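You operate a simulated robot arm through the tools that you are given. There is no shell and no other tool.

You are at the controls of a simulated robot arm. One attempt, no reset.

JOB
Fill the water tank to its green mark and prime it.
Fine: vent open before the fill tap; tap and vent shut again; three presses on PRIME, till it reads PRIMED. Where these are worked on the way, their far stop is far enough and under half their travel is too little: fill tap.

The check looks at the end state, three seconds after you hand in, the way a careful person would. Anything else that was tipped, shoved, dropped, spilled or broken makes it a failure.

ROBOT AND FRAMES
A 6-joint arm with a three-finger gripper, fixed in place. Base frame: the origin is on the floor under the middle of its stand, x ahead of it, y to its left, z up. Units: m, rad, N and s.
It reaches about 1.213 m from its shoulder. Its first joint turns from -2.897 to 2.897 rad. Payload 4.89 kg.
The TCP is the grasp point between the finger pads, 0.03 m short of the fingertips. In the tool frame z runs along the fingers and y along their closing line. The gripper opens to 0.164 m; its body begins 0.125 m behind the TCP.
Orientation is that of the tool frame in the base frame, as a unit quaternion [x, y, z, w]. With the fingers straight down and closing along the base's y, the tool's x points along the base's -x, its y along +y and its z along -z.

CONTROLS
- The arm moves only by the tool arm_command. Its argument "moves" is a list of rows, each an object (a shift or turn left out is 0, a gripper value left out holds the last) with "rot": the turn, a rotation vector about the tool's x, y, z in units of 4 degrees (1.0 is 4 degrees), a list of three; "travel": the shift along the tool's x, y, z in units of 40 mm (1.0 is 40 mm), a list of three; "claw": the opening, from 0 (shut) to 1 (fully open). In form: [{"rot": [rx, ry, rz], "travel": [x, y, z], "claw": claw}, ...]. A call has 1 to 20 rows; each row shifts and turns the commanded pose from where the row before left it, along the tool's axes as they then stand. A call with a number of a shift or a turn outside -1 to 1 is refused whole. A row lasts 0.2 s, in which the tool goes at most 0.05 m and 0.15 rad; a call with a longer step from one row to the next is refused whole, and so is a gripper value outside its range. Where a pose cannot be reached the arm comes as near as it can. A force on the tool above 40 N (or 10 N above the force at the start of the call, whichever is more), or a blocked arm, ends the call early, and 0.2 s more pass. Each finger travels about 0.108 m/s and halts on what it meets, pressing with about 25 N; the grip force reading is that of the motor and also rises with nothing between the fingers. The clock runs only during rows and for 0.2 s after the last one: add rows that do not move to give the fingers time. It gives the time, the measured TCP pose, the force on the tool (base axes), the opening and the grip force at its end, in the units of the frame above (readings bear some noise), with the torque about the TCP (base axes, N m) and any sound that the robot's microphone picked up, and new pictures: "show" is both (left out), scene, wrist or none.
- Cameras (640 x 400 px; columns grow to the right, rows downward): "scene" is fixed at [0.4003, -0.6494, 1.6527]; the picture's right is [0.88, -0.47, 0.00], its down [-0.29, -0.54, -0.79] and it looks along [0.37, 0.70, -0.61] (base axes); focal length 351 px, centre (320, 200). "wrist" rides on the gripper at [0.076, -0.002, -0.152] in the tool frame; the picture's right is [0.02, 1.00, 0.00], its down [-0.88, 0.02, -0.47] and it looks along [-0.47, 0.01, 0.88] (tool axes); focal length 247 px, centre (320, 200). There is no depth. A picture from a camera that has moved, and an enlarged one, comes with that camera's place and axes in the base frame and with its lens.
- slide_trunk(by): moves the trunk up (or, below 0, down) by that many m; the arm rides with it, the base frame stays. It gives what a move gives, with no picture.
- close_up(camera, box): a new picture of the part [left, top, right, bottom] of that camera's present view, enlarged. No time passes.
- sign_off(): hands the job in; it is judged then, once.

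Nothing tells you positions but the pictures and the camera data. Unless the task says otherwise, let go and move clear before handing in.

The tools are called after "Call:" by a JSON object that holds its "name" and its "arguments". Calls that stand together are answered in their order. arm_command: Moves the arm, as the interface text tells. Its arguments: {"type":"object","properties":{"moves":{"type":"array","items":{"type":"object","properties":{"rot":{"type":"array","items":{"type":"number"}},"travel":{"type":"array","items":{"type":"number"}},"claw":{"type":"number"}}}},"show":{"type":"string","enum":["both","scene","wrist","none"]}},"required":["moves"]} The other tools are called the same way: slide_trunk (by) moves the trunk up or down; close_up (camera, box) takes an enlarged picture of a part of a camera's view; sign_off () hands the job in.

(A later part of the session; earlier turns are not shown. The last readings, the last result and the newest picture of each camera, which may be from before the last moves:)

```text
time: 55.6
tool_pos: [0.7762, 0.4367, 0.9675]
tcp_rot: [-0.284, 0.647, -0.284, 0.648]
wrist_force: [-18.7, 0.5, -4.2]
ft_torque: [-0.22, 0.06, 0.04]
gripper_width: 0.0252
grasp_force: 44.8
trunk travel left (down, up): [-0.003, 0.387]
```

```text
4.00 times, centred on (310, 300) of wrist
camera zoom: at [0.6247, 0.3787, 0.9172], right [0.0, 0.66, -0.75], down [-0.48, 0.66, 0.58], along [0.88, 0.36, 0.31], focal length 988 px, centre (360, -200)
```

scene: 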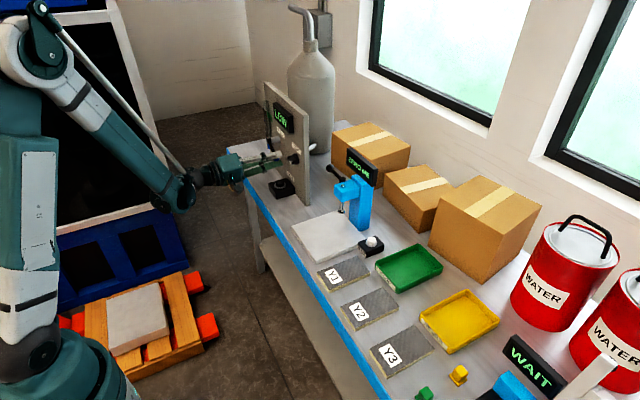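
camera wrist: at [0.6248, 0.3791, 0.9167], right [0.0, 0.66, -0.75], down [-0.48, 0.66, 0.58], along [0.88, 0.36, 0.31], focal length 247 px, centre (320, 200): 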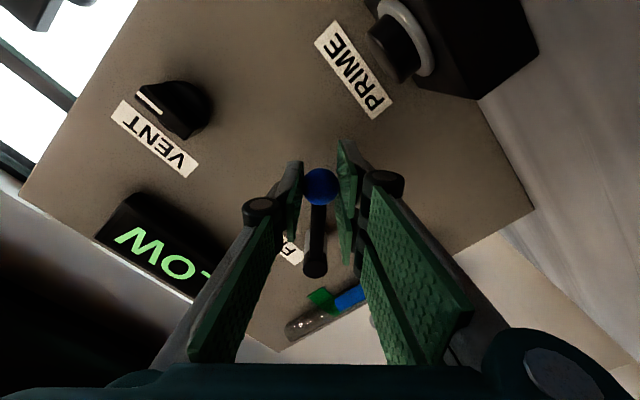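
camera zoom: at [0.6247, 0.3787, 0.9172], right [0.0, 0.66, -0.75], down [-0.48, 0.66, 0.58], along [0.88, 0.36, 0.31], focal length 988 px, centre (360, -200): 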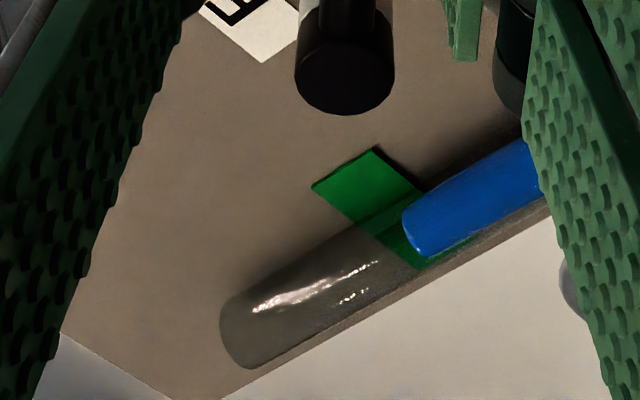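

The display now reads MARK, with the level just inside the band. Closing the rest of the way should add about 4 mm and land near its centre, so I'll shut the tap now.

Call:
{"name": "arm_command", "arguments": {"moves": [{"travel": [-0.0045, 0.129, -0.008], "rot": [0, 0, 1]}, {"travel": [-0.0045, 0.129, 0], "rot": [0, 0, 1]}, {"travel": [-0.0045, 0.129, 0], "rot": [0, 0, 1]}, {"travel": [-0.0045, 0.129, 0], "rot": [0, 0, 1]}, {"travel": [-0.0045, 0.129, 0], "rot": [0, 0, 1]}, {"travel": [-0.0045, 0.129, 0], "rot": [0, 0, 1]}, {"travel": [-0.0045, 0.129, 0], "rot": [0, 0, 1]}, {"travel": [-0.0045, 0.129, 0], "rot": [0, 0, 1]}, {"travel": [-0.0045, 0.129, 0], "rot": [0, 0, 1]}, {"travel": [-0.0045, 0.129, 0], "rot": [0, 0, 1]}], "show": "wrist"}}

Call:
{"name": "close_up", "arguments": {"camera": "scene", "box": [262, 98, 286, 140]}}

```text
time: 57.8
tool_pos: [0.7771, 0.4817, 0.9459]
tcp_rot: [-0.045, 0.705, -0.044, 0.706]
wrist_force: [26.5, 1.9, 20.8]
ft_torque: [0.16, -0.39, 0.06]
gripper_width: 0.0252
grasp_force: 45.0
trunk travel left (down, up): [-0.003, 0.387]
camera wrist: at [0.6247, 0.4706, 0.8696], right [0.0, 0.99, -0.15], down [-0.47, 0.13, 0.87], along [0.88, 0.07, 0.47], focal length 247 px, centre (320, 200)
```

wrist: 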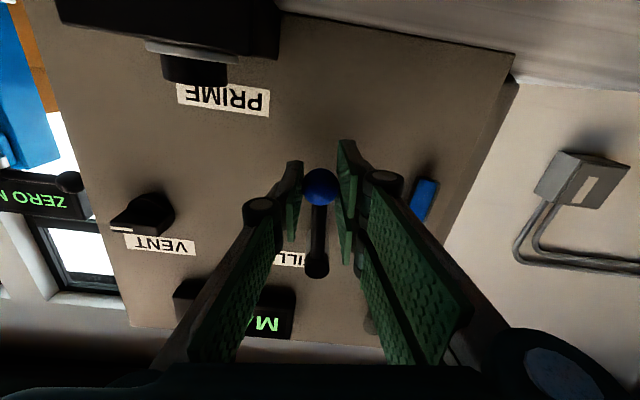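

```text
9.52 times, centred on (274, 119) of scene
camera zoom: at [0.4003, -0.6494, 1.6527], right [0.88, -0.47, 0.0], down [-0.29, -0.54, -0.79], along [0.37, 0.7, -0.61], focal length 3342 px, centre (758, 971)
```

zoom: 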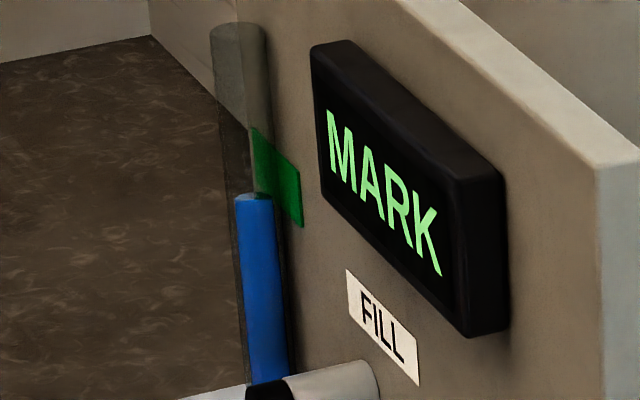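

The tap is nearly shut; the level has stopped rising about a quarter up the band, and the display holds MARK. I'll close the last 7° to the stop.

Call:
{"name": "arm_command", "arguments": {"moves": [{"travel": [-0.02, 0.1, 0.015], "rot": [0, 0, 0.8]}, {"travel": [-0.003, 0.1, 0], "rot": [0, 0, 0.8]}, {"travel": [0, 0.04, 0], "rot": [0, 0, 0.2]}, {"travel": [0, 0.02, 0]}], "show": "wrist"}}

Call:
{"name": "close_up", "arguments": {"camera": "scene", "box": [250, 95, 298, 165]}}

```text
time: 58.8
tool_pos: [0.7775, 0.4902, 0.9445]
tcp_rot: [-0.001, 0.707, 0.001, 0.707]
wrist_force: [-6.5, -21.9, -5.8]
ft_torque: [0.3, -0.12, -0.37]
gripper_width: 0.0252
grasp_force: 45.2
trunk travel left (down, up): [-0.003, 0.387]
camera wrist: at [0.6245, 0.4892, 0.8684], right [0.0, 1.0, -0.02], down [-0.47, 0.02, 0.88], along [0.88, 0.01, 0.47], focal length 247 px, centre (320, 200)
```

wrist: 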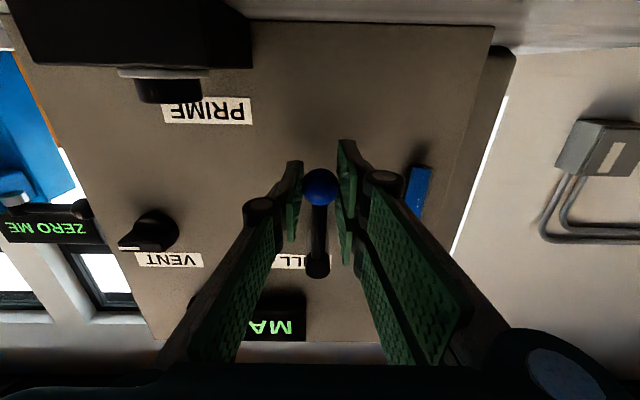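

```text
5.71 times, centred on (274, 130) of scene
camera zoom: at [0.4003, -0.6494, 1.6527], right [0.88, -0.47, 0.0], down [-0.29, -0.54, -0.79], along [0.37, 0.7, -0.61], focal length 2006 px, centre (583, 600)
```

zoom: 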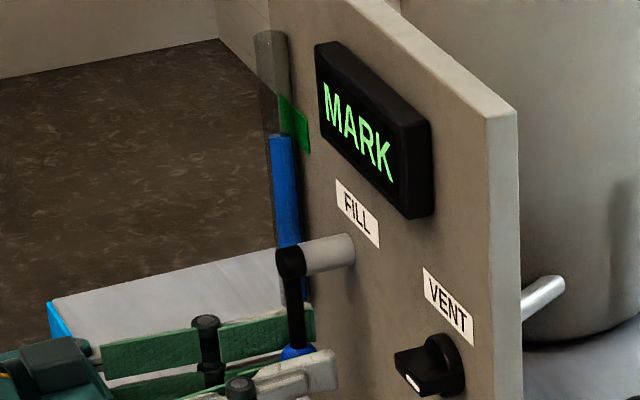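

The lever hangs straight down against its stop, and the tap is shut with the display on MARK. I'll open the fingers and back straight out.

Call:
{"name": "arm_command", "arguments": {"moves": [{"travel": [0, -0.02, 0], "claw": 0.2}, {"claw": 0.35}, {"claw": 0.4}, {"claw": 0.4}, {"travel": [0, 0, -0.5]}, {"travel": [0, 0, -0.8]}, {"travel": [0, 0, -0.8]}, {"travel": [0, 0, 0]}]}}

Call:
{"name": "close_up", "arguments": {"camera": "wrist", "box": [220, 20, 480, 240]}}

Call:
{"name": "close_up", "arguments": {"camera": "scene", "box": [250, 95, 298, 165]}}

```text
time: 60.6
tool_pos: [0.6926, 0.4911, 0.9437]
tcp_rot: [-0.001, 0.707, 0.0, 0.707]
wrist_force: [0.9, 0.1, -0.3]
ft_torque: [-0.02, 0.0, 0.05]
gripper_width: 0.0655
grasp_force: 0.1
trunk travel left (down, up): [-0.003, 0.387]
camera wrist: at [0.5407, 0.4898, 0.8675], right [0.0, 1.0, -0.02], down [-0.47, 0.02, 0.88], along [0.88, 0.01, 0.47], focal length 247 px, centre (320, 200)
```

scene: 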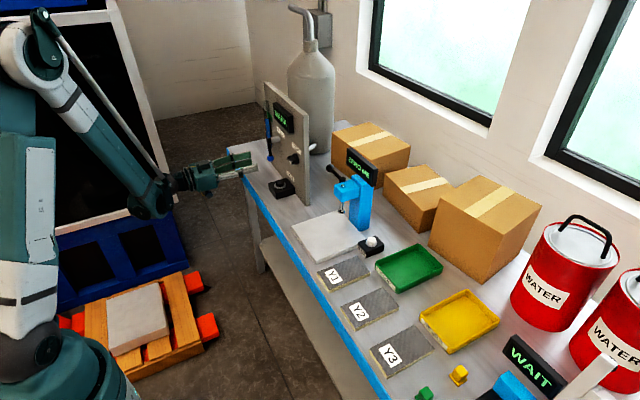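
wrist: 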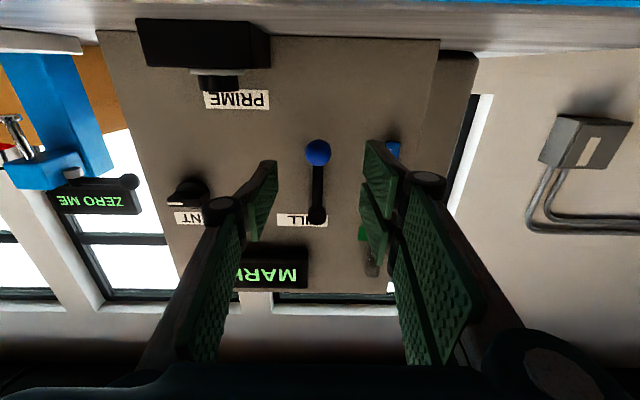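

```text
1.82 times, centred on (350, 130) of wrist
camera zoom: at [0.5407, 0.4898, 0.8675], right [0.0, 1.0, -0.02], down [-0.47, 0.02, 0.88], along [0.88, 0.01, 0.47], focal length 449 px, centre (266, 327)
```

zoom: 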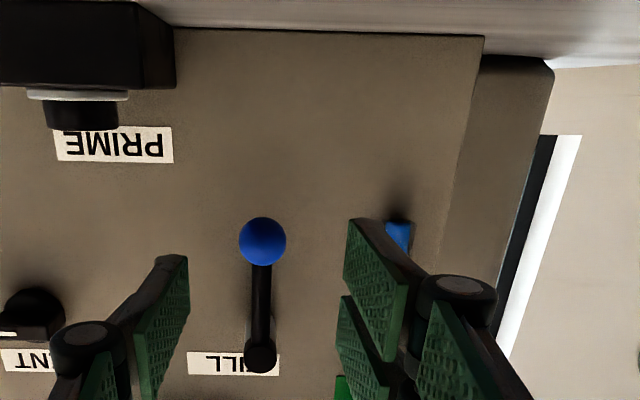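

```text
5.71 times, centred on (274, 130) of scene
camera zoom: at [0.4003, -0.6494, 1.6527], right [0.88, -0.47, 0.0], down [-0.29, -0.54, -0.79], along [0.37, 0.7, -0.61], focal length 2006 px, centre (583, 600)
```

zoom: 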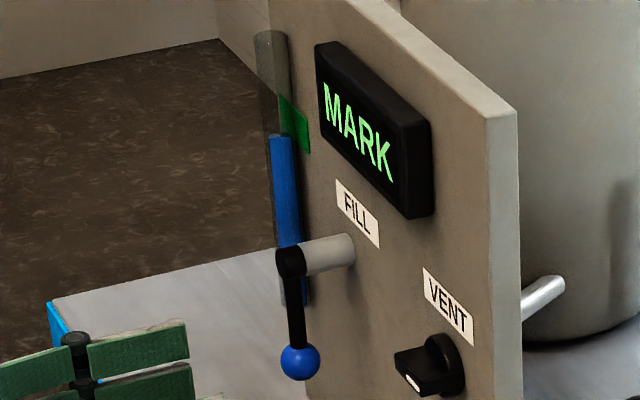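

The lever is vertical and released, and the level holds steady at MARK. I'll raise the gripper so the wrist camera views the gauge level-on and I can judge the level against the green band.

Call:
{"name": "arm_command", "arguments": {"moves": [{"travel": [-0.82, 0.35, -0.17]}, {"travel": [-0.82, 0.35, -0.17]}, {"travel": [-0.82, 0.35, -0.17]}, {"travel": [-0.82, 0.35, -0.17]}, {"travel": [-0.82, 0.35, -0.17]}, {"travel": [-0.82, 0.35, -0.17]}, {"travel": [0, 0, 0]}], "show": "wrist"}}

Call:
{"name": "close_up", "arguments": {"camera": "wrist", "box": [280, 20, 360, 120]}}

```text
time: 62.2
tool_pos: [0.6555, 0.5731, 1.1405]
tcp_rot: [0.0, 0.707, -0.001, 0.707]
wrist_force: [0.3, -0.1, -0.5]
ft_torque: [-0.02, -0.02, -0.02]
gripper_width: 0.0656
grasp_force: 0.0
trunk travel left (down, up): [-0.003, 0.387]
camera wrist: at [0.5033, 0.5718, 1.0638], right [0.0, 1.0, -0.02], down [-0.47, 0.02, 0.88], along [0.88, 0.01, 0.47], focal length 247 px, centre (320, 200)
```

wrist: 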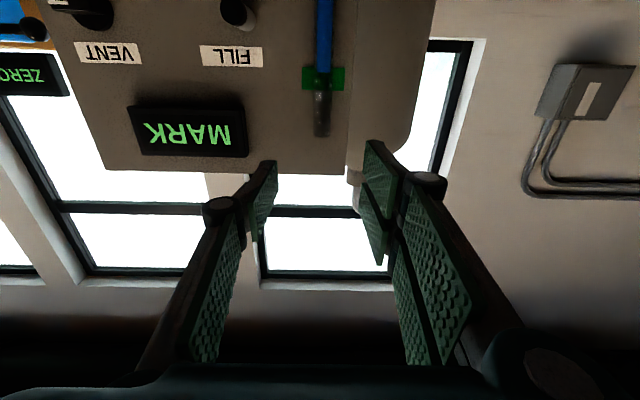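

```text
4.00 times, centred on (320, 70) of wrist
camera zoom: at [0.5033, 0.5718, 1.0638], right [0.0, 1.0, -0.02], down [-0.47, 0.02, 0.88], along [0.88, 0.01, 0.47], focal length 988 px, centre (320, 720)
```

zoom: 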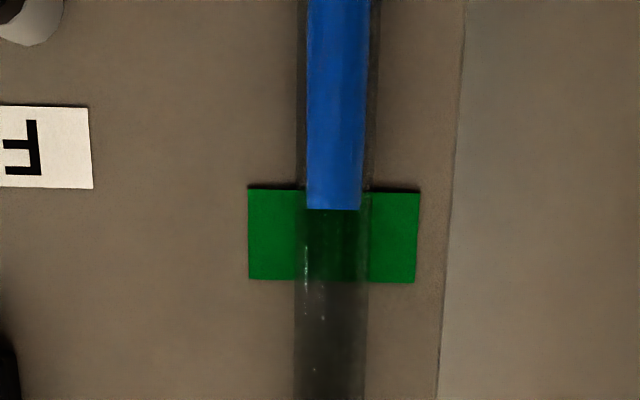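

Seen level-on, the water surface sits inside the green band, about a quarter up from its lower edge, and the display reads MARK. Next is shutting the VENT: I'll restore the earlier trunk height, move in front of the knob and pre-roll the gripper to grip the horizontal bar.

Call:
{"name": "slide_trunk", "arguments": {"by": 0.052}}

Call:
{"name": "arm_command", "arguments": {"moves": [{"travel": [0.6, -0.868, 0.0]}, {"travel": [0.627, -0.868, 0.1]}, {"travel": [0.627, -0.868, 0.1]}, {"travel": [0.627, -0.868, 0.1]}, {"travel": [0.627, -0.868, 0.1]}, {"travel": [0.627, -0.868, 0.1]}, {"travel": [0.627, -0.868, 0.1]}, {"travel": [0, 0, 0]}], "show": "wrist"}}

```text
time: 63.2
tool_pos: [0.6529, 0.5732, 1.1923]
tcp_rot: [-0.003, 0.707, 0.001, 0.707]
wrist_force: [0.1, 0.3, -0.5]
ft_torque: [0.0, -0.01, 0.03]
gripper_width: 0.0651
grasp_force: 0.0
trunk travel left (down, up): [-0.055, 0.335]
```

```text
time: 65.0
tool_pos: [0.6773, 0.3324, 1.0177]
tcp_rot: [-0.002, 0.707, 0.001, 0.707]
wrist_force: [0.0, 0.0, 0.1]
ft_torque: [0.0, 0.01, -0.07]
gripper_width: 0.0657
grasp_force: 0.1
trunk travel left (down, up): [-0.055, 0.335]
camera wrist: at [0.5243, 0.3313, 0.9417], right [0.0, 1.0, -0.02], down [-0.47, 0.02, 0.88], along [0.88, 0.01, 0.47], focal length 247 px, centre (320, 200)
```

wrist: 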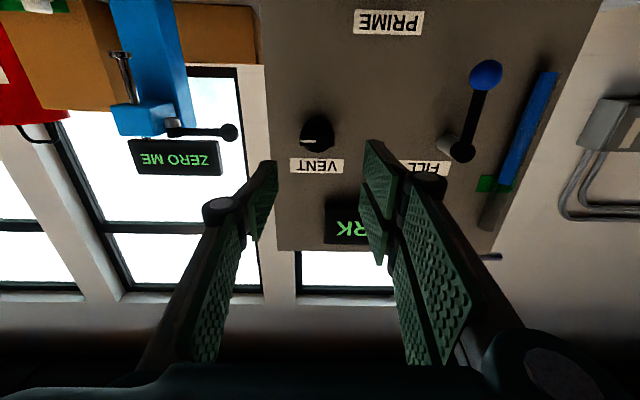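

I'm in front of the knob at (0.677, 0.332, 1.018) with its pointer still to the right. I'll roll the gripper +84° in free space.

Call:
{"name": "arm_command", "arguments": {"moves": [{"rot": [0, 0, 1]}, {"rot": [0, 0, 1]}, {"rot": [0, 0, 1]}, {"rot": [0, 0, 1]}, {"rot": [0, 0, 1]}, {"rot": [0, 0, 1]}, {"rot": [0, 0, 1]}, {"rot": [0, 0, 1]}, {"rot": [0, 0, 1]}, {"rot": [0, 0, 1]}, {"rot": [0, 0, 1]}, {"rot": [0, 0, 1]}, {"rot": [0, 0, 1]}, {"rot": [0, 0, 1]}, {"rot": [0, 0, 1]}, {"rot": [0, 0, 1]}, {"rot": [0, 0, 1]}, {"rot": [0, 0, 1]}, {"rot": [0, 0, 1]}, {"rot": [0, 0, 0.8]}], "show": "wrist"}}

Call:
{"name": "close_up", "arguments": {"camera": "wrist", "box": [220, 80, 420, 240]}}

```text
time: 69.2
tool_pos: [0.6781, 0.3312, 1.0173]
tcp_rot: [0.449, 0.545, 0.452, 0.544]
wrist_force: [-0.5, 0.6, -0.3]
ft_torque: [0.03, 0.01, 0.03]
gripper_width: 0.0657
grasp_force: 0.1
trunk travel left (down, up): [-0.055, 0.335]
camera wrist: at [0.5253, 0.4063, 1.0023], right [0.0, 0.21, 0.98], down [-0.47, -0.86, 0.18], along [0.88, -0.46, 0.1], focal length 247 px, centre (320, 200)
```

wrist: 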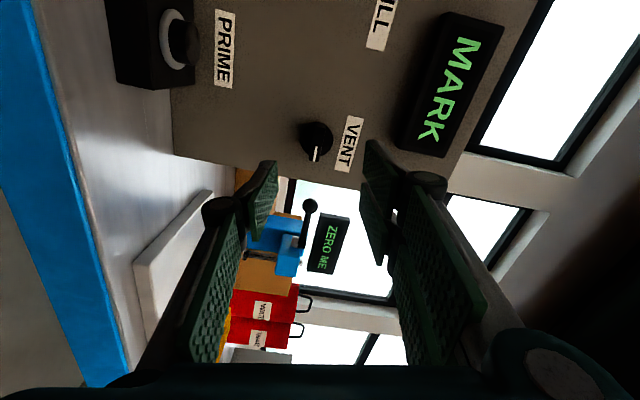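

```text
2.50 times, centred on (320, 160) of wrist
camera zoom: at [0.5253, 0.4063, 1.0023], right [0.0, 0.21, 0.98], down [-0.47, -0.86, 0.18], along [0.88, -0.46, 0.1], focal length 617 px, centre (320, 300)
```

zoom: 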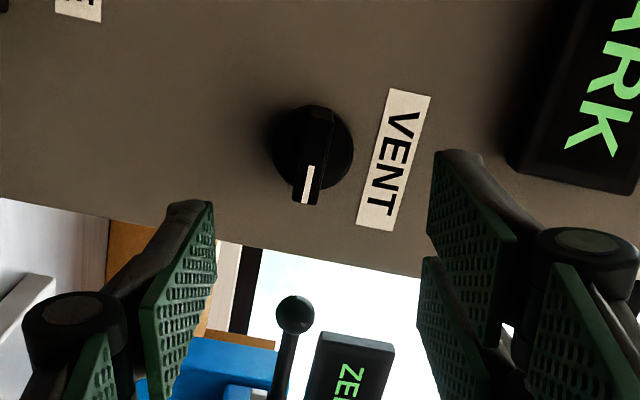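

The roll is about 79°, and the bar's 90° is within easy reach of alignment. I'll add 4° more and advance to just short of the bar.

Call:
{"name": "arm_command", "arguments": {"moves": [{"rot": [0, 0, 1]}, {"travel": [0, 0, 0.6]}, {"travel": [0, 0, 0.6]}, {"travel": [0, 0, 0.5]}, {"travel": [0, 0, 0]}], "show": "wrist"}}

Call:
{"name": "close_up", "arguments": {"camera": "wrist", "box": [220, 80, 420, 240]}}

```text
time: 70.4
tool_pos: [0.7459, 0.3317, 1.0186]
tcp_rot: [0.467, 0.533, 0.467, 0.528]
wrist_force: [-1.6, 0.3, -0.1]
ft_torque: [-0.01, 0.0, -0.02]
gripper_width: 0.0654
grasp_force: 0.0
trunk travel left (down, up): [-0.055, 0.335]
camera wrist: at [0.5933, 0.4081, 1.0078], right [0.0, 0.15, 0.99], down [-0.47, -0.87, 0.13], along [0.88, -0.46, 0.06], focal length 247 px, centre (320, 200)
```

wrist: 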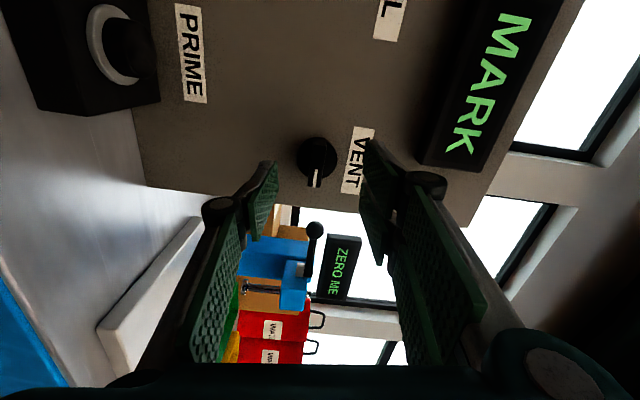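

```text
2.50 times, centred on (320, 160) of wrist
camera zoom: at [0.5933, 0.4081, 1.0078], right [0.0, 0.15, 0.99], down [-0.47, -0.87, 0.13], along [0.88, -0.46, 0.06], focal length 617 px, centre (320, 300)
```

zoom: 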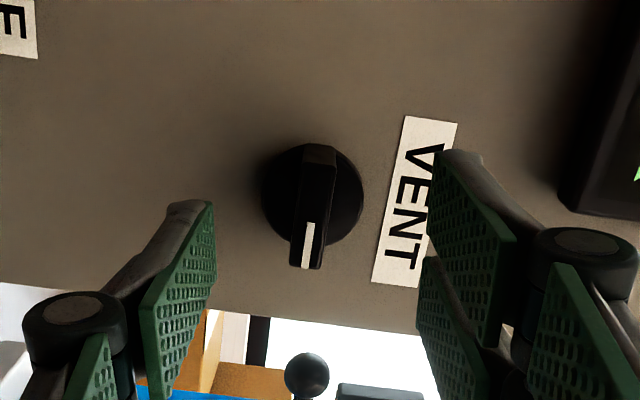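

The bar is between the fingers. I'll advance to TCP x ≈ 0.790 and close on it.

Call:
{"name": "arm_command", "arguments": {"moves": [{"travel": [-0.025, -0.04, 0.4]}, {"travel": [0, 0, 0.4]}, {"travel": [0, 0, 0.3]}, {"travel": [0, 0, 0]}, {"claw": 0.25}, {"claw": 0.15}, {"claw": 0.05}, {"claw": 0.0}, {"claw": 0.0}], "show": "wrist"}}

Call:
{"name": "close_up", "arguments": {"camera": "wrist", "box": [220, 80, 420, 240]}}

```text
time: 72.4
tool_pos: [0.7895, 0.3307, 1.0134]
tcp_rot: [0.469, 0.532, 0.467, 0.527]
wrist_force: [-10.1, -10.9, -34.8]
ft_torque: [0.09, 0.86, -0.5]
gripper_width: 0.0122
grasp_force: 44.9
trunk travel left (down, up): [-0.055, 0.335]
camera wrist: at [0.6376, 0.4074, 1.0053], right [0.01, 0.14, 0.99], down [-0.47, -0.87, 0.13], along [0.88, -0.47, 0.06], focal length 247 px, centre (320, 200)
```

wrist: 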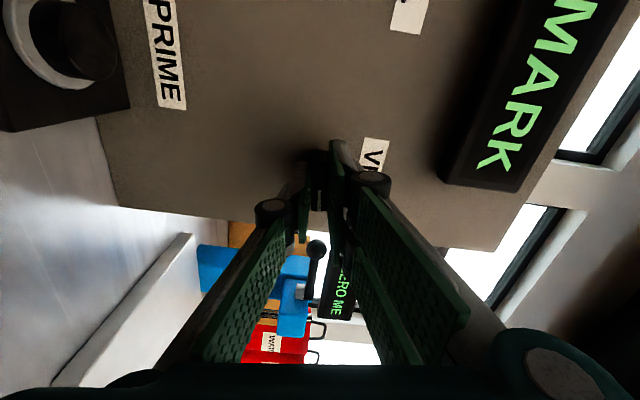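

```text
2.50 times, centred on (320, 160) of wrist
camera zoom: at [0.6376, 0.4074, 1.0053], right [0.01, 0.14, 0.99], down [-0.47, -0.87, 0.13], along [0.88, -0.47, 0.06], focal length 617 px, centre (320, 300)
```

zoom: 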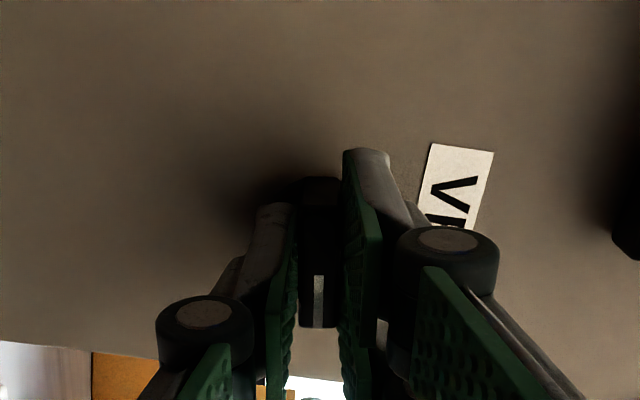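

The bar is gripped again with about 35 N of side load along the closing line. I'll relax that by 2 mm and begin turning counter-clockwise toward shut.

Call:
{"name": "arm_command", "arguments": {"moves": [{"travel": [-0.01, -0.05, 0]}, {"travel": [0, 0, 0]}, {"rot": [0, 0, -1]}, {"rot": [0, 0, -1]}], "show": "none"}}

```text
time: 73.4
tool_pos: [0.7907, 0.3314, 1.0157]
tcp_rot: [0.429, 0.561, 0.432, 0.56]
wrist_force: [6.6, -0.4, 3.7]
ft_torque: [0.0, 0.18, 1.08]
gripper_width: 0.0123
grasp_force: 44.7
trunk travel left (down, up): [-0.055, 0.335]
```

Forces are low now and the knob follows. I'll continue turning.

Call:
{"name": "arm_command", "arguments": {"moves": [{"rot": [0, 0, -1]}, {"rot": [0, 0, -1]}, {"rot": [0, 0, -1]}, {"rot": [0, 0, -1]}, {"rot": [0, 0, -1]}, {"rot": [0, 0, -1]}], "show": "wrist"}}

```text
time: 74.8
tool_pos: [0.7897, 0.3308, 1.0133]
tcp_rot: [0.304, 0.639, 0.305, 0.638]
wrist_force: [15.8, 15.4, 6.8]
ft_torque: [-0.01, 0.53, 1.23]
gripper_width: 0.0124
grasp_force: 45.1
trunk travel left (down, up): [-0.055, 0.335]
camera wrist: at [0.6376, 0.3896, 0.965], right [0.0, 0.65, 0.76], down [-0.47, -0.67, 0.57], along [0.88, -0.36, 0.31], focal length 247 px, centre (320, 200)
```

wrist: 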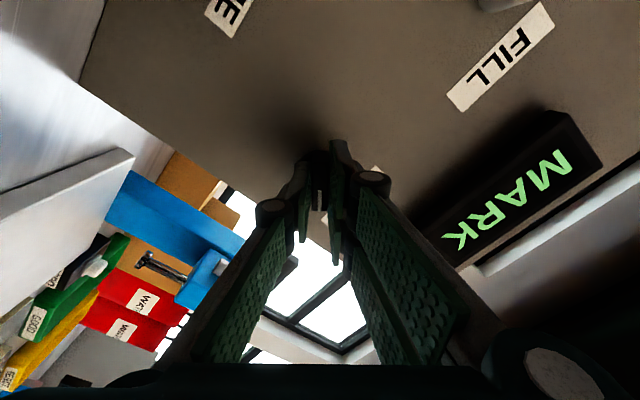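

The roll is about 51° and still easy. I'll continue with a small correction.

Call:
{"name": "arm_command", "arguments": {"moves": [{"travel": [0.005, 0.015, 0.008], "rot": [0, 0, -1]}, {"rot": [0, 0, -1]}, {"rot": [0, 0, -1]}, {"rot": [0, 0, -1]}, {"rot": [0, 0, -1]}, {"rot": [0, 0, -1]}], "show": "none"}}

```text
time: 76.2
tool_pos: [0.7916, 0.3302, 1.0147]
tcp_rot: [0.164, 0.688, 0.166, 0.687]
wrist_force: [-19.2, 1.3, -33.3]
ft_torque: [-0.01, 0.92, 0.03]
gripper_width: 0.0122
grasp_force: 45.0
trunk travel left (down, up): [-0.055, 0.335]
```

The roll is about 27° with some downward load. I'll relax it and continue in smaller steps.

Call:
{"name": "arm_command", "arguments": {"moves": [{"travel": [0.03, -0.015, -0.012]}, {"travel": [0, 0, 0]}, {"rot": [0, 0, -1]}, {"rot": [0, 0, -1]}, {"rot": [0, 0, -1]}], "show": "none"}}

```text
time: 77.4
tool_pos: [0.7903, 0.3295, 1.014]
tcp_rot: [0.091, 0.701, 0.093, 0.701]
wrist_force: [25.2, 1.4, 20.7]
ft_torque: [0.01, -0.55, 0.03]
gripper_width: 0.0124
grasp_force: 44.9
trunk travel left (down, up): [-0.055, 0.335]
```

The roll is about 15°. I'll go on to the upright position and watch for the stop.

Call:
{"name": "arm_command", "arguments": {"moves": [{"travel": [-0.015, 0, 0.008]}, {"rot": [0, 0, -1]}, {"rot": [0, 0, -1]}, {"rot": [0, 0, -1]}, {"rot": [0, 0, -0.75]}], "show": "wrist"}}

Call:
{"name": "close_up", "arguments": {"camera": "wrist", "box": [220, 100, 420, 260]}}

```text
time: 78.6
tool_pos: [0.7896, 0.3296, 1.0147]
tcp_rot: [-0.001, 0.707, 0.002, 0.707]
wrist_force: [-7.8, -8.5, -16.4]
ft_torque: [0.02, 0.8, -0.22]
gripper_width: 0.0123
grasp_force: 44.8
trunk travel left (down, up): [-0.055, 0.335]
camera wrist: at [0.6375, 0.3287, 0.9378], right [0.0, 1.0, -0.02], down [-0.47, 0.02, 0.88], along [0.88, 0.01, 0.47], focal length 247 px, centre (320, 200)
```

wrist: 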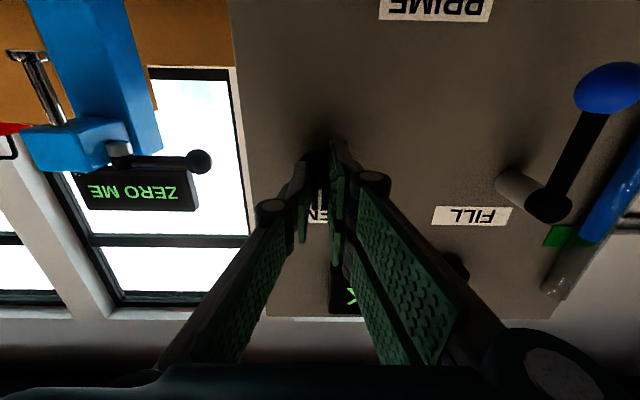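

```text
2.50 times, centred on (320, 180) of wrist
camera zoom: at [0.6375, 0.3287, 0.9378], right [0.0, 1.0, -0.02], down [-0.47, 0.02, 0.88], along [0.88, 0.01, 0.47], focal length 617 px, centre (320, 250)
```

zoom: 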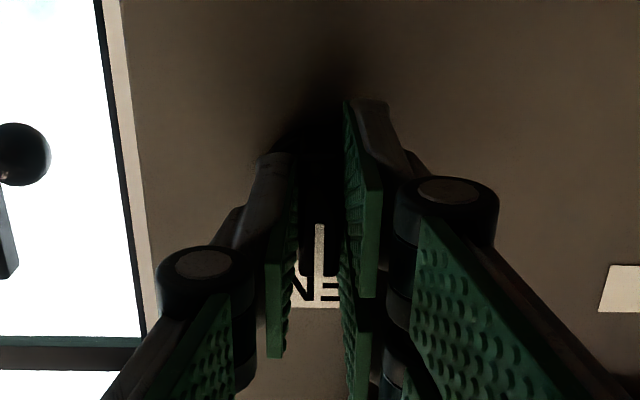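

The bar looks upright with the pointer up, back at its start position. I'll give it a couple more degrees counter-clockwise to confirm the stop.

Call:
{"name": "arm_command", "arguments": {"moves": [{"rot": [0, 0, -0.5]}, {"rot": [0, 0, -0.5]}], "show": "none"}}

```text
time: 79.2
tool_pos: [0.7897, 0.3297, 1.014]
tcp_rot: [-0.024, 0.707, -0.023, 0.707]
wrist_force: [-9.4, -8.0, -11.6]
ft_torque: [1.62, 0.78, -0.23]
gripper_width: 0.0131
grasp_force: 44.5
trunk travel left (down, up): [-0.055, 0.335]
```

Torque rose to 1.6 N·m, so the vent is shut on its stop. I'll open the fingers and back straight off.

Call:
{"name": "arm_command", "arguments": {"moves": [{"claw": 0.1}, {"claw": 0.25}, {"claw": 0.35}, {"claw": 0.35}, {"travel": [0, 0, -0.4]}, {"travel": [0, 0, -0.7]}, {"travel": [0, 0, -0.9]}, {"travel": [0, 0, 0]}]}}

Call:
{"name": "close_up", "arguments": {"camera": "wrist", "box": [240, 80, 400, 200]}}

Call:
{"name": "close_up", "arguments": {"camera": "scene", "box": [230, 80, 348, 220]}}

```text
time: 81.0
tool_pos: [0.7094, 0.3299, 1.0134]
tcp_rot: [-0.026, 0.707, -0.023, 0.707]
wrist_force: [0.4, 0.5, 0.0]
ft_torque: [0.01, -0.03, 0.05]
gripper_width: 0.0575
grasp_force: 0.1
trunk travel left (down, up): [-0.055, 0.335]
camera wrist: at [0.5574, 0.3227, 0.9375], right [0.0, 1.0, -0.09], down [-0.47, 0.08, 0.88], along [0.88, 0.05, 0.47], focal length 247 px, centre (320, 200)
```

scene: 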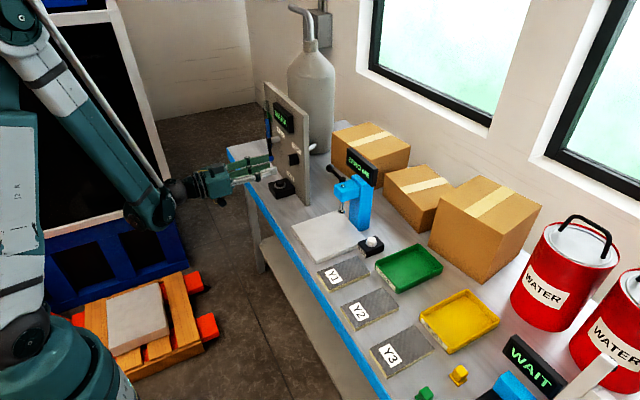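
wrist: 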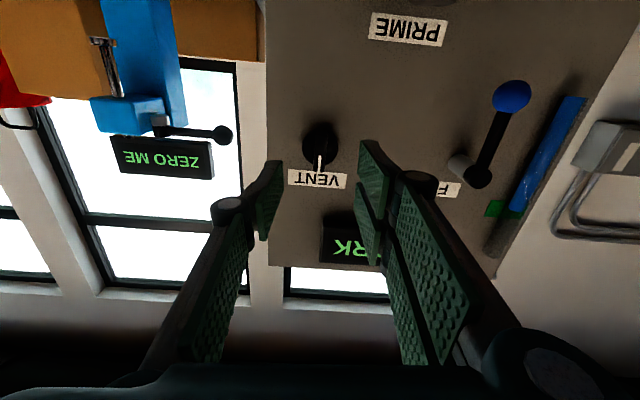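

```text
3.33 times, centred on (320, 140) of wrist
camera zoom: at [0.5574, 0.3227, 0.9375], right [0.0, 1.0, -0.09], down [-0.47, 0.08, 0.88], along [0.88, 0.05, 0.47], focal length 823 px, centre (320, 400)
```

zoom: 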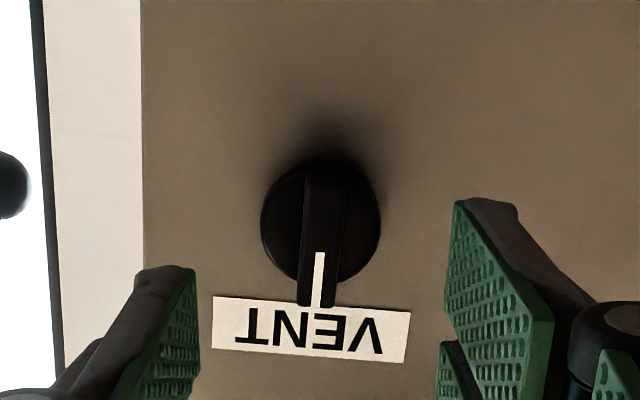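

```text
2.86 times, centred on (289, 150) of scene
camera zoom: at [0.4003, -0.6494, 1.6527], right [0.88, -0.47, 0.0], down [-0.29, -0.54, -0.79], along [0.37, 0.7, -0.61], focal length 1003 px, centre (409, 343)
```

zoom: 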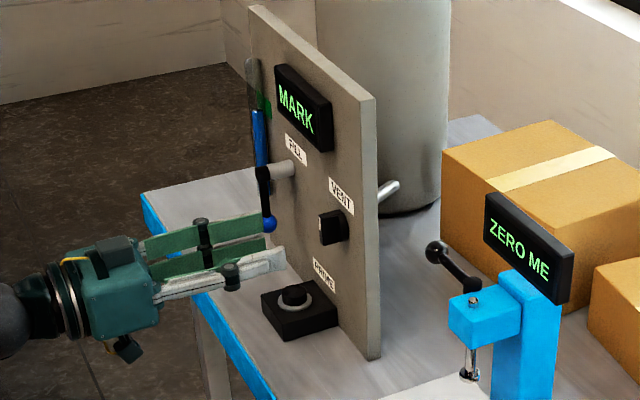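

VENT is upright and shut, FILL is shut, and the display still reads MARK. The PRIME button top is at about (0.778, 0.397, 0.887); I'll close the fingers, back off and tilt the tool 45° down for pressing, staying clear of the panel.

Call:
{"name": "arm_command", "arguments": {"moves": [{"travel": [0, 0.75, -0.8], "claw": 0.2}, {"travel": [0, 0.72, -0.3], "rot": [0, 0, 0.66], "claw": 0.0}, {"rot": [0, 1, 0]}, {"rot": [0, 1, 0]}, {"rot": [0, 1, 0]}, {"rot": [0, 1, 0]}, {"rot": [0, 1, 0]}, {"rot": [0, 1, 0]}, {"rot": [0, 1, 0]}, {"rot": [0, 1, 0]}, {"rot": [0, 1, 0]}, {"rot": [0, 1, 0]}, {"rot": [0, 1, 0]}, {"rot": [0, 0.25, 0]}, {"travel": [0, 0, 0]}]}}

Call:
{"name": "close_up", "arguments": {"camera": "wrist", "box": [240, 60, 420, 220]}}

```text
time: 84.2
tool_pos: [0.6658, 0.3888, 1.0098]
tcp_rot: [-0.007, 0.924, -0.009, 0.383]
wrist_force: [-0.6, -0.3, -0.1]
ft_torque: [0.01, -0.01, -0.01]
gripper_width: 0.0
grasp_force: 24.9
trunk travel left (down, up): [-0.055, 0.335]
camera wrist: at [0.5038, 0.3883, 1.0636], right [-0.02, 1.0, -0.04], down [0.29, 0.04, 0.96], along [0.96, 0.01, -0.29], focal length 247 px, centre (320, 200)
```

scene: 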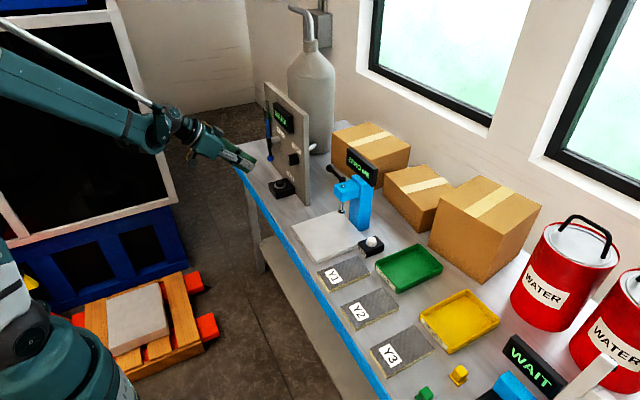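
wrist: 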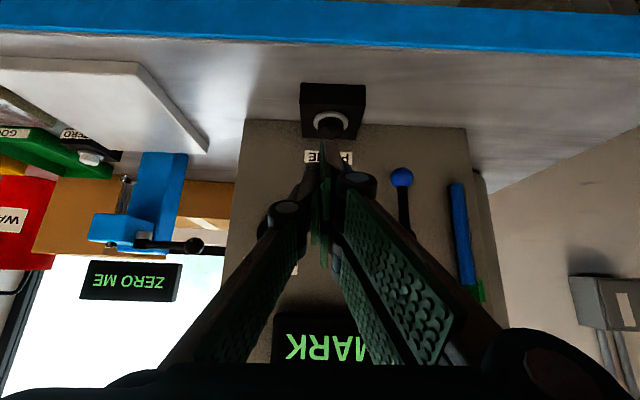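

```text
2.50 times, centred on (330, 140) of wrist
camera zoom: at [0.5038, 0.3883, 1.0636], right [-0.02, 1.0, -0.04], down [0.29, 0.04, 0.96], along [0.96, 0.01, -0.29], focal length 617 px, centre (295, 350)
```

zoom: 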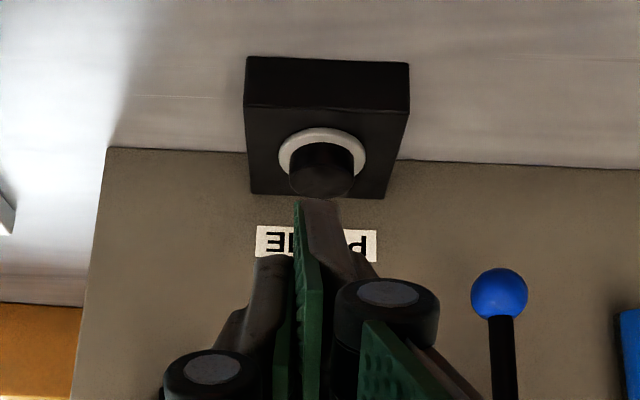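

The button's cap is at about (0.780, 0.399, 0.887), with the lower fingertip in line with it. I'll move to about 25 mm above it.

Call:
{"name": "arm_command", "arguments": {"moves": [{"travel": [-0.303, 0.02, 0.95]}, {"travel": [-0.303, 0.01, 0.95]}, {"travel": [-0.303, 0.01, 0.95]}, {"travel": [0, 0, 0]}]}}

Call:
{"name": "close_up", "arguments": {"camera": "wrist", "box": [240, 60, 420, 220]}}

Call:
{"name": "close_up", "arguments": {"camera": "scene", "box": [220, 100, 348, 220]}}

```text
time: 85.2
tool_pos: [0.7745, 0.3906, 0.9542]
tcp_rot: [-0.006, 0.924, -0.01, 0.383]
wrist_force: [-0.5, -0.3, -0.4]
ft_torque: [0.02, -0.05, 0.02]
gripper_width: 0.0
grasp_force: 24.3
trunk travel left (down, up): [-0.055, 0.335]
camera wrist: at [0.6123, 0.3897, 1.0082], right [-0.02, 1.0, -0.04], down [0.29, 0.04, 0.96], along [0.96, 0.01, -0.29], focal length 247 px, centre (320, 200)
```

scene: 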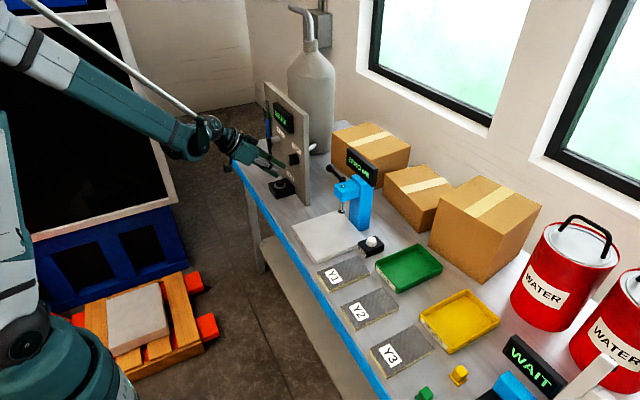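
wrist: 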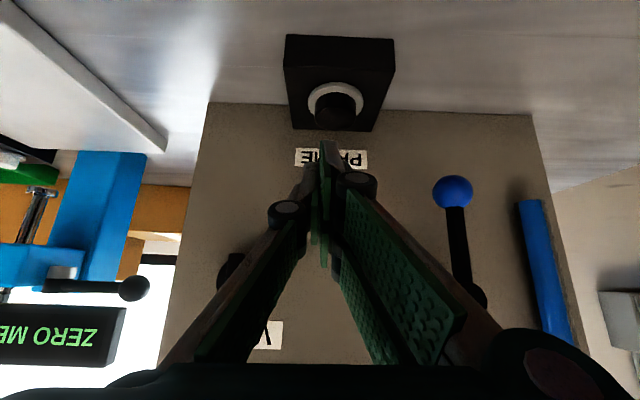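

```text
2.50 times, centred on (330, 140) of wrist
camera zoom: at [0.6123, 0.3897, 1.0082], right [-0.02, 1.0, -0.04], down [0.29, 0.04, 0.96], along [0.96, 0.01, -0.29], focal length 617 px, centre (295, 350)
```

zoom: 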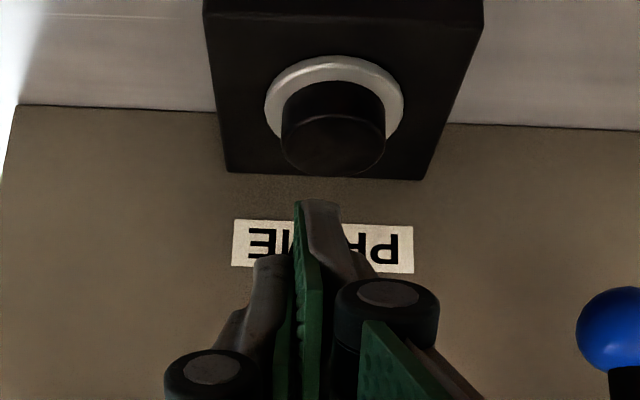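

```text
3.33 times, centred on (284, 160) of scene
camera zoom: at [0.4003, -0.6494, 1.6527], right [0.88, -0.47, 0.0], down [-0.29, -0.54, -0.79], along [0.37, 0.7, -0.61], focal length 1170 px, centre (440, 333)
```

zoom: 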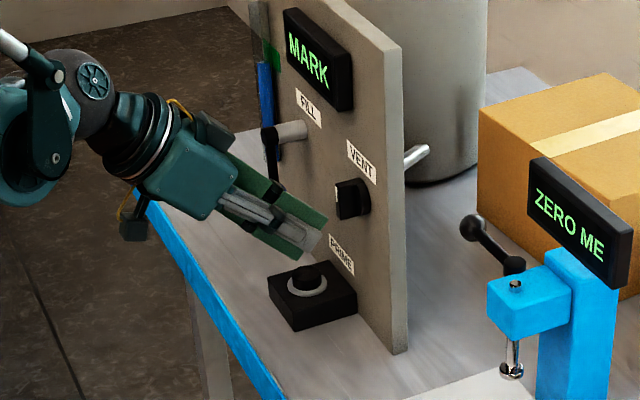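

The fingertip corner is at about (0.776, 0.398, 0.913), directly over the cap, and the forward tip still clears the panel by about 2 cm. I'll lower 24 mm to near contact.

Call:
{"name": "arm_command", "arguments": {"moves": [{"travel": [0.16, 0.05, 0.16]}, {"travel": [0.16, 0, 0.16]}, {"travel": [0.053, 0, 0.053]}, {"travel": [0.036, 0, 0.036]}], "show": "wrist"}}

Call:
{"name": "close_up", "arguments": {"camera": "wrist", "box": [240, 60, 420, 220]}}

Call:
{"name": "close_up", "arguments": {"camera": "scene", "box": [250, 140, 330, 210]}}

```text
time: 86.2
tool_pos: [0.7719, 0.3906, 0.9313]
tcp_rot: [-0.006, 0.924, -0.01, 0.382]
wrist_force: [-0.5, 0.0, -0.1]
ft_torque: [0.02, -0.05, 0.0]
gripper_width: 0.0001
grasp_force: 25.0
trunk travel left (down, up): [-0.055, 0.335]
camera wrist: at [0.6106, 0.3911, 0.986], right [-0.02, 1.0, -0.04], down [0.29, 0.04, 0.96], along [0.96, 0.01, -0.29], focal length 247 px, centre (320, 200)
```

wrist: 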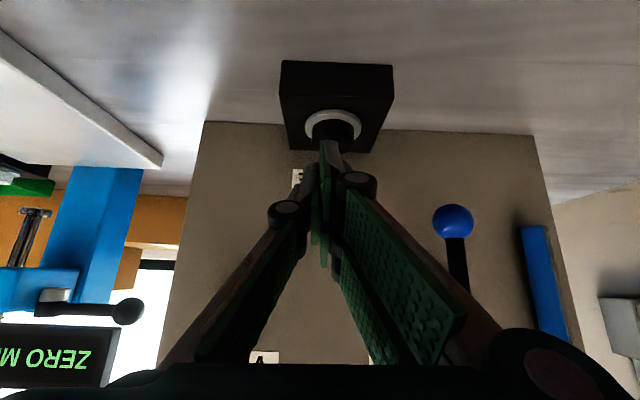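

```text
2.50 times, centred on (330, 140) of wrist
camera zoom: at [0.6106, 0.3911, 0.986], right [-0.02, 1.0, -0.04], down [0.29, 0.04, 0.96], along [0.96, 0.01, -0.29], focal length 617 px, centre (295, 350)
```

zoom: 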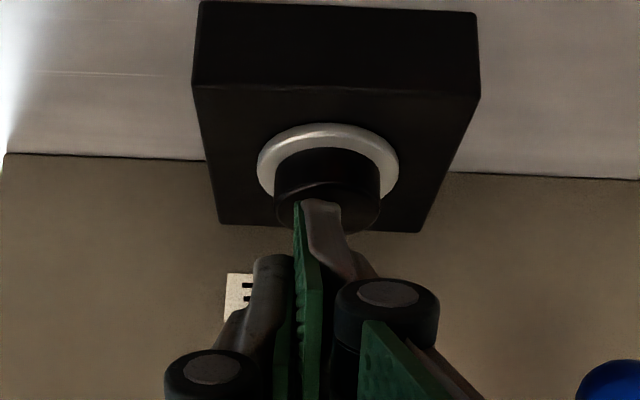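

```text
5.71 times, centred on (290, 175) of scene
camera zoom: at [0.4003, -0.6494, 1.6527], right [0.88, -0.47, 0.0], down [-0.29, -0.54, -0.79], along [0.37, 0.7, -0.61], focal length 2006 px, centre (491, 343)
```

zoom: 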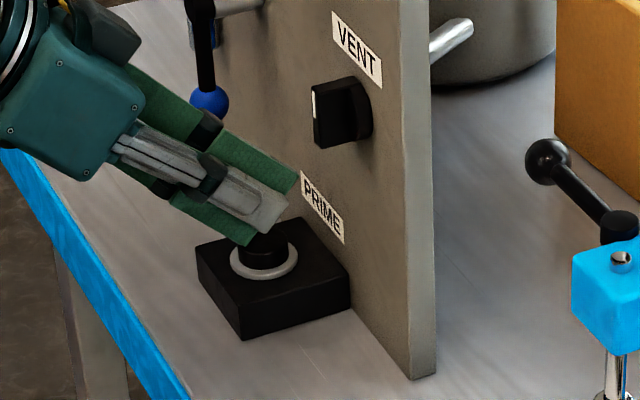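

The tip is just above the near-left part of the cap with no contact yet. I'll centre it by 4 mm forward and 3 mm left, then press down in small steps.

Call:
{"name": "arm_command", "arguments": {"moves": [{"travel": [-0.08, 0.08, 0.08]}, {"travel": [0.036, 0, 0.036]}, {"travel": [0.036, 0, 0.036]}, {"travel": [0.036, 0, 0.036]}], "show": "wrist"}}

Call:
{"name": "close_up", "arguments": {"camera": "scene", "box": [245, 90, 335, 210]}}

```text
time: 87.2
tool_pos: [0.7764, 0.3934, 0.9271]
tcp_rot: [-0.006, 0.924, -0.009, 0.382]
wrist_force: [-0.4, 0.3, 2.1]
ft_torque: [0.03, 0.02, 0.01]
gripper_width: 0.0
grasp_force: 25.1
trunk travel left (down, up): [-0.055, 0.335]
camera wrist: at [0.6151, 0.3933, 0.9802], right [-0.02, 1.0, -0.04], down [0.29, 0.04, 0.96], along [0.96, 0.01, -0.29], focal length 247 px, centre (320, 200)
```

wrist: 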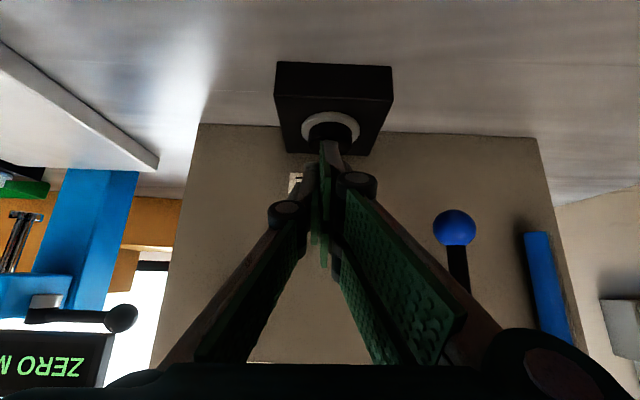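

```text
3.33 times, centred on (290, 150) of scene
camera zoom: at [0.4003, -0.6494, 1.6527], right [0.88, -0.47, 0.0], down [-0.29, -0.54, -0.79], along [0.37, 0.7, -0.61], focal length 1170 px, centre (420, 367)
```

zoom: 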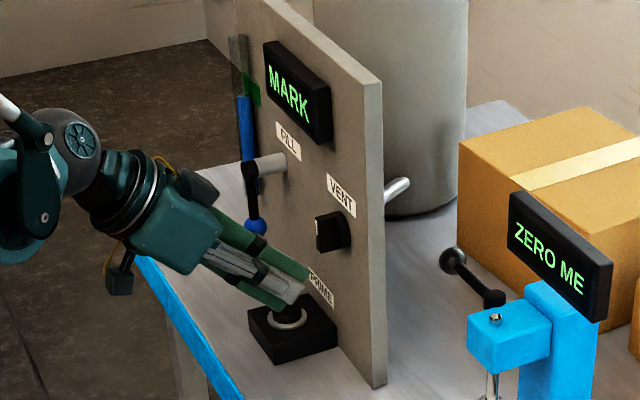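

There's first contact at 2 N on the cap. I'll press further in 2 mm steps and watch the display and sound.

Call:
{"name": "arm_command", "arguments": {"moves": [{"travel": [0.036, 0, 0.036]}, {"travel": [0.036, 0, 0.036]}, {"travel": [0, 0, 0]}], "show": "none"}}

Call:
{"name": "close_up", "arguments": {"camera": "scene", "box": [245, 90, 335, 210]}}

```text
time: 88.0
tool_pos: [0.776, 0.3941, 0.9225]
tcp_rot: [-0.006, 0.924, -0.009, 0.383]
wrist_force: [1.0, 0.0, 3.6]
ft_torque: [-0.01, 0.0, -0.03]
gripper_width: 0.0003
grasp_force: 24.6
trunk travel left (down, up): [-0.055, 0.335]
heard: click
```

```text
3.33 times, centred on (290, 150) of scene
camera zoom: at [0.4003, -0.6494, 1.6527], right [0.88, -0.47, 0.0], down [-0.29, -0.54, -0.79], along [0.37, 0.7, -0.61], focal length 1170 px, centre (420, 367)
```

zoom: 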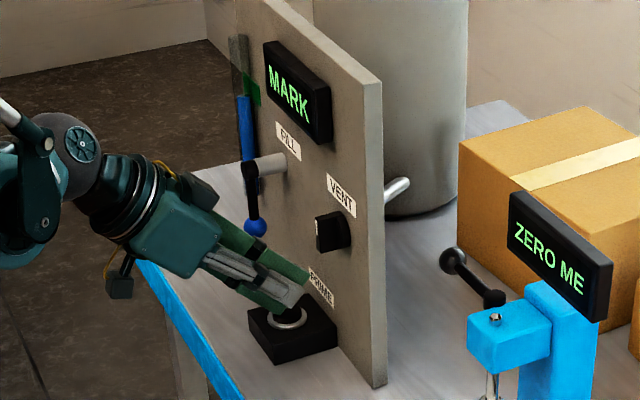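

A click was heard, which is press one. I'll lift about 10 mm to fully release the button.

Call:
{"name": "arm_command", "arguments": {"moves": [{"travel": [-0.09, 0, -0.09]}, {"travel": [-0.09, 0, -0.09]}, {"travel": [0, 0, 0]}, {"travel": [0, 0, 0]}], "show": "none"}}

Call:
{"name": "close_up", "arguments": {"camera": "scene", "box": [245, 90, 335, 210]}}

```text
time: 89.0
tool_pos: [0.7771, 0.3936, 0.9307]
tcp_rot: [-0.007, 0.924, -0.009, 0.383]
wrist_force: [0.6, 0.4, 0.1]
ft_torque: [-0.02, -0.02, 0.0]
gripper_width: 0.0001
grasp_force: 25.5
trunk travel left (down, up): [-0.055, 0.335]
```

```text
3.33 times, centred on (290, 150) of scene
camera zoom: at [0.4003, -0.6494, 1.6527], right [0.88, -0.47, 0.0], down [-0.29, -0.54, -0.79], along [0.37, 0.7, -0.61], focal length 1170 px, centre (420, 367)
```

zoom: 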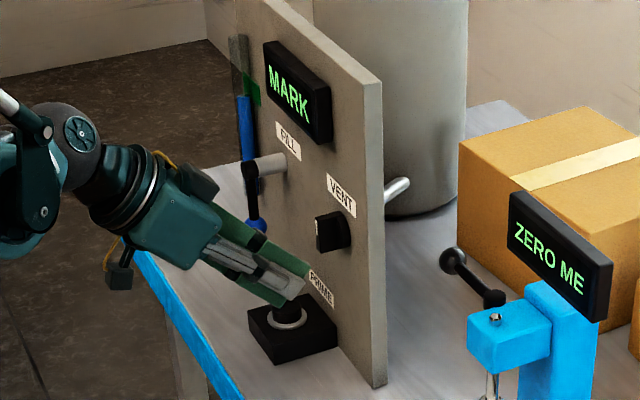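

The force is back to zero, so the button is released. Second press now, the same 10 mm down.

Call:
{"name": "arm_command", "arguments": {"moves": [{"travel": [0.07, 0, 0.07]}, {"travel": [0.05, 0, 0.05]}, {"travel": [0.05, 0, 0.05]}, {"travel": [0, 0, 0]}], "show": "none"}}

Call:
{"name": "close_up", "arguments": {"camera": "scene", "box": [245, 90, 335, 210]}}

```text
time: 90.0
tool_pos: [0.7786, 0.3925, 0.9213]
tcp_rot: [-0.006, 0.924, -0.01, 0.383]
wrist_force: [-0.2, 0.2, 3.1]
ft_torque: [-0.01, 0.0, -0.01]
gripper_width: 0.0001
grasp_force: 25.1
trunk travel left (down, up): [-0.055, 0.335]
heard: click
```

```text
3.33 times, centred on (290, 150) of scene
camera zoom: at [0.4003, -0.6494, 1.6527], right [0.88, -0.47, 0.0], down [-0.29, -0.54, -0.79], along [0.37, 0.7, -0.61], focal length 1170 px, centre (420, 367)
```

zoom: 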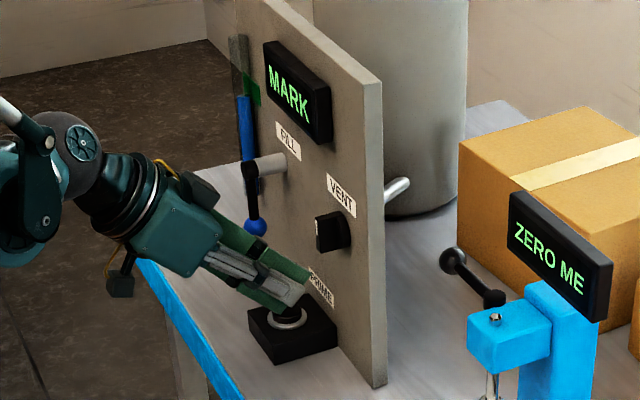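

A second click was heard. I'll release again by lifting about 10 mm.

Call:
{"name": "arm_command", "arguments": {"moves": [{"travel": [-0.09, 0, -0.09]}, {"travel": [-0.09, 0, -0.09]}, {"travel": [0, 0, 0]}, {"travel": [0, 0, 0]}], "show": "none"}}

```text
time: 91.0
tool_pos: [0.7762, 0.393, 0.9337]
tcp_rot: [-0.006, 0.924, -0.01, 0.383]
wrist_force: [-0.4, 0.0, 0.0]
ft_torque: [-0.01, -0.04, 0.01]
gripper_width: 0.0
grasp_force: 24.9
trunk travel left (down, up): [-0.055, 0.335]
```

It is released with zero force. Third press now.

Call:
{"name": "arm_command", "arguments": {"moves": [{"travel": [0.08, 0, 0.08]}, {"travel": [0.06, 0, 0.06]}, {"travel": [0.06, 0, 0.06]}, {"travel": [0, 0, 0]}], "show": "none"}}

Call:
{"name": "close_up", "arguments": {"camera": "scene", "box": [245, 90, 335, 210]}}

```text
time: 92.0
tool_pos: [0.7771, 0.3939, 0.9223]
tcp_rot: [-0.006, 0.924, -0.01, 0.383]
wrist_force: [-0.7, 1.5, 2.9]
ft_torque: [0.04, 0.01, 0.02]
gripper_width: 0.0
grasp_force: 24.8
trunk travel left (down, up): [-0.055, 0.335]
heard: click
```

```text
3.33 times, centred on (290, 150) of scene
camera zoom: at [0.4003, -0.6494, 1.6527], right [0.88, -0.47, 0.0], down [-0.29, -0.54, -0.79], along [0.37, 0.7, -0.61], focal length 1170 px, centre (420, 367)
```

zoom: 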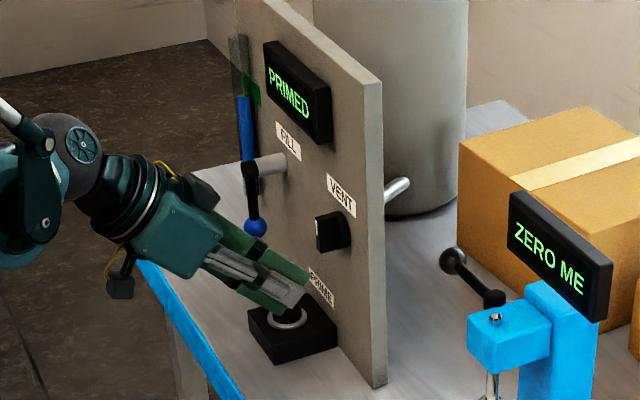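

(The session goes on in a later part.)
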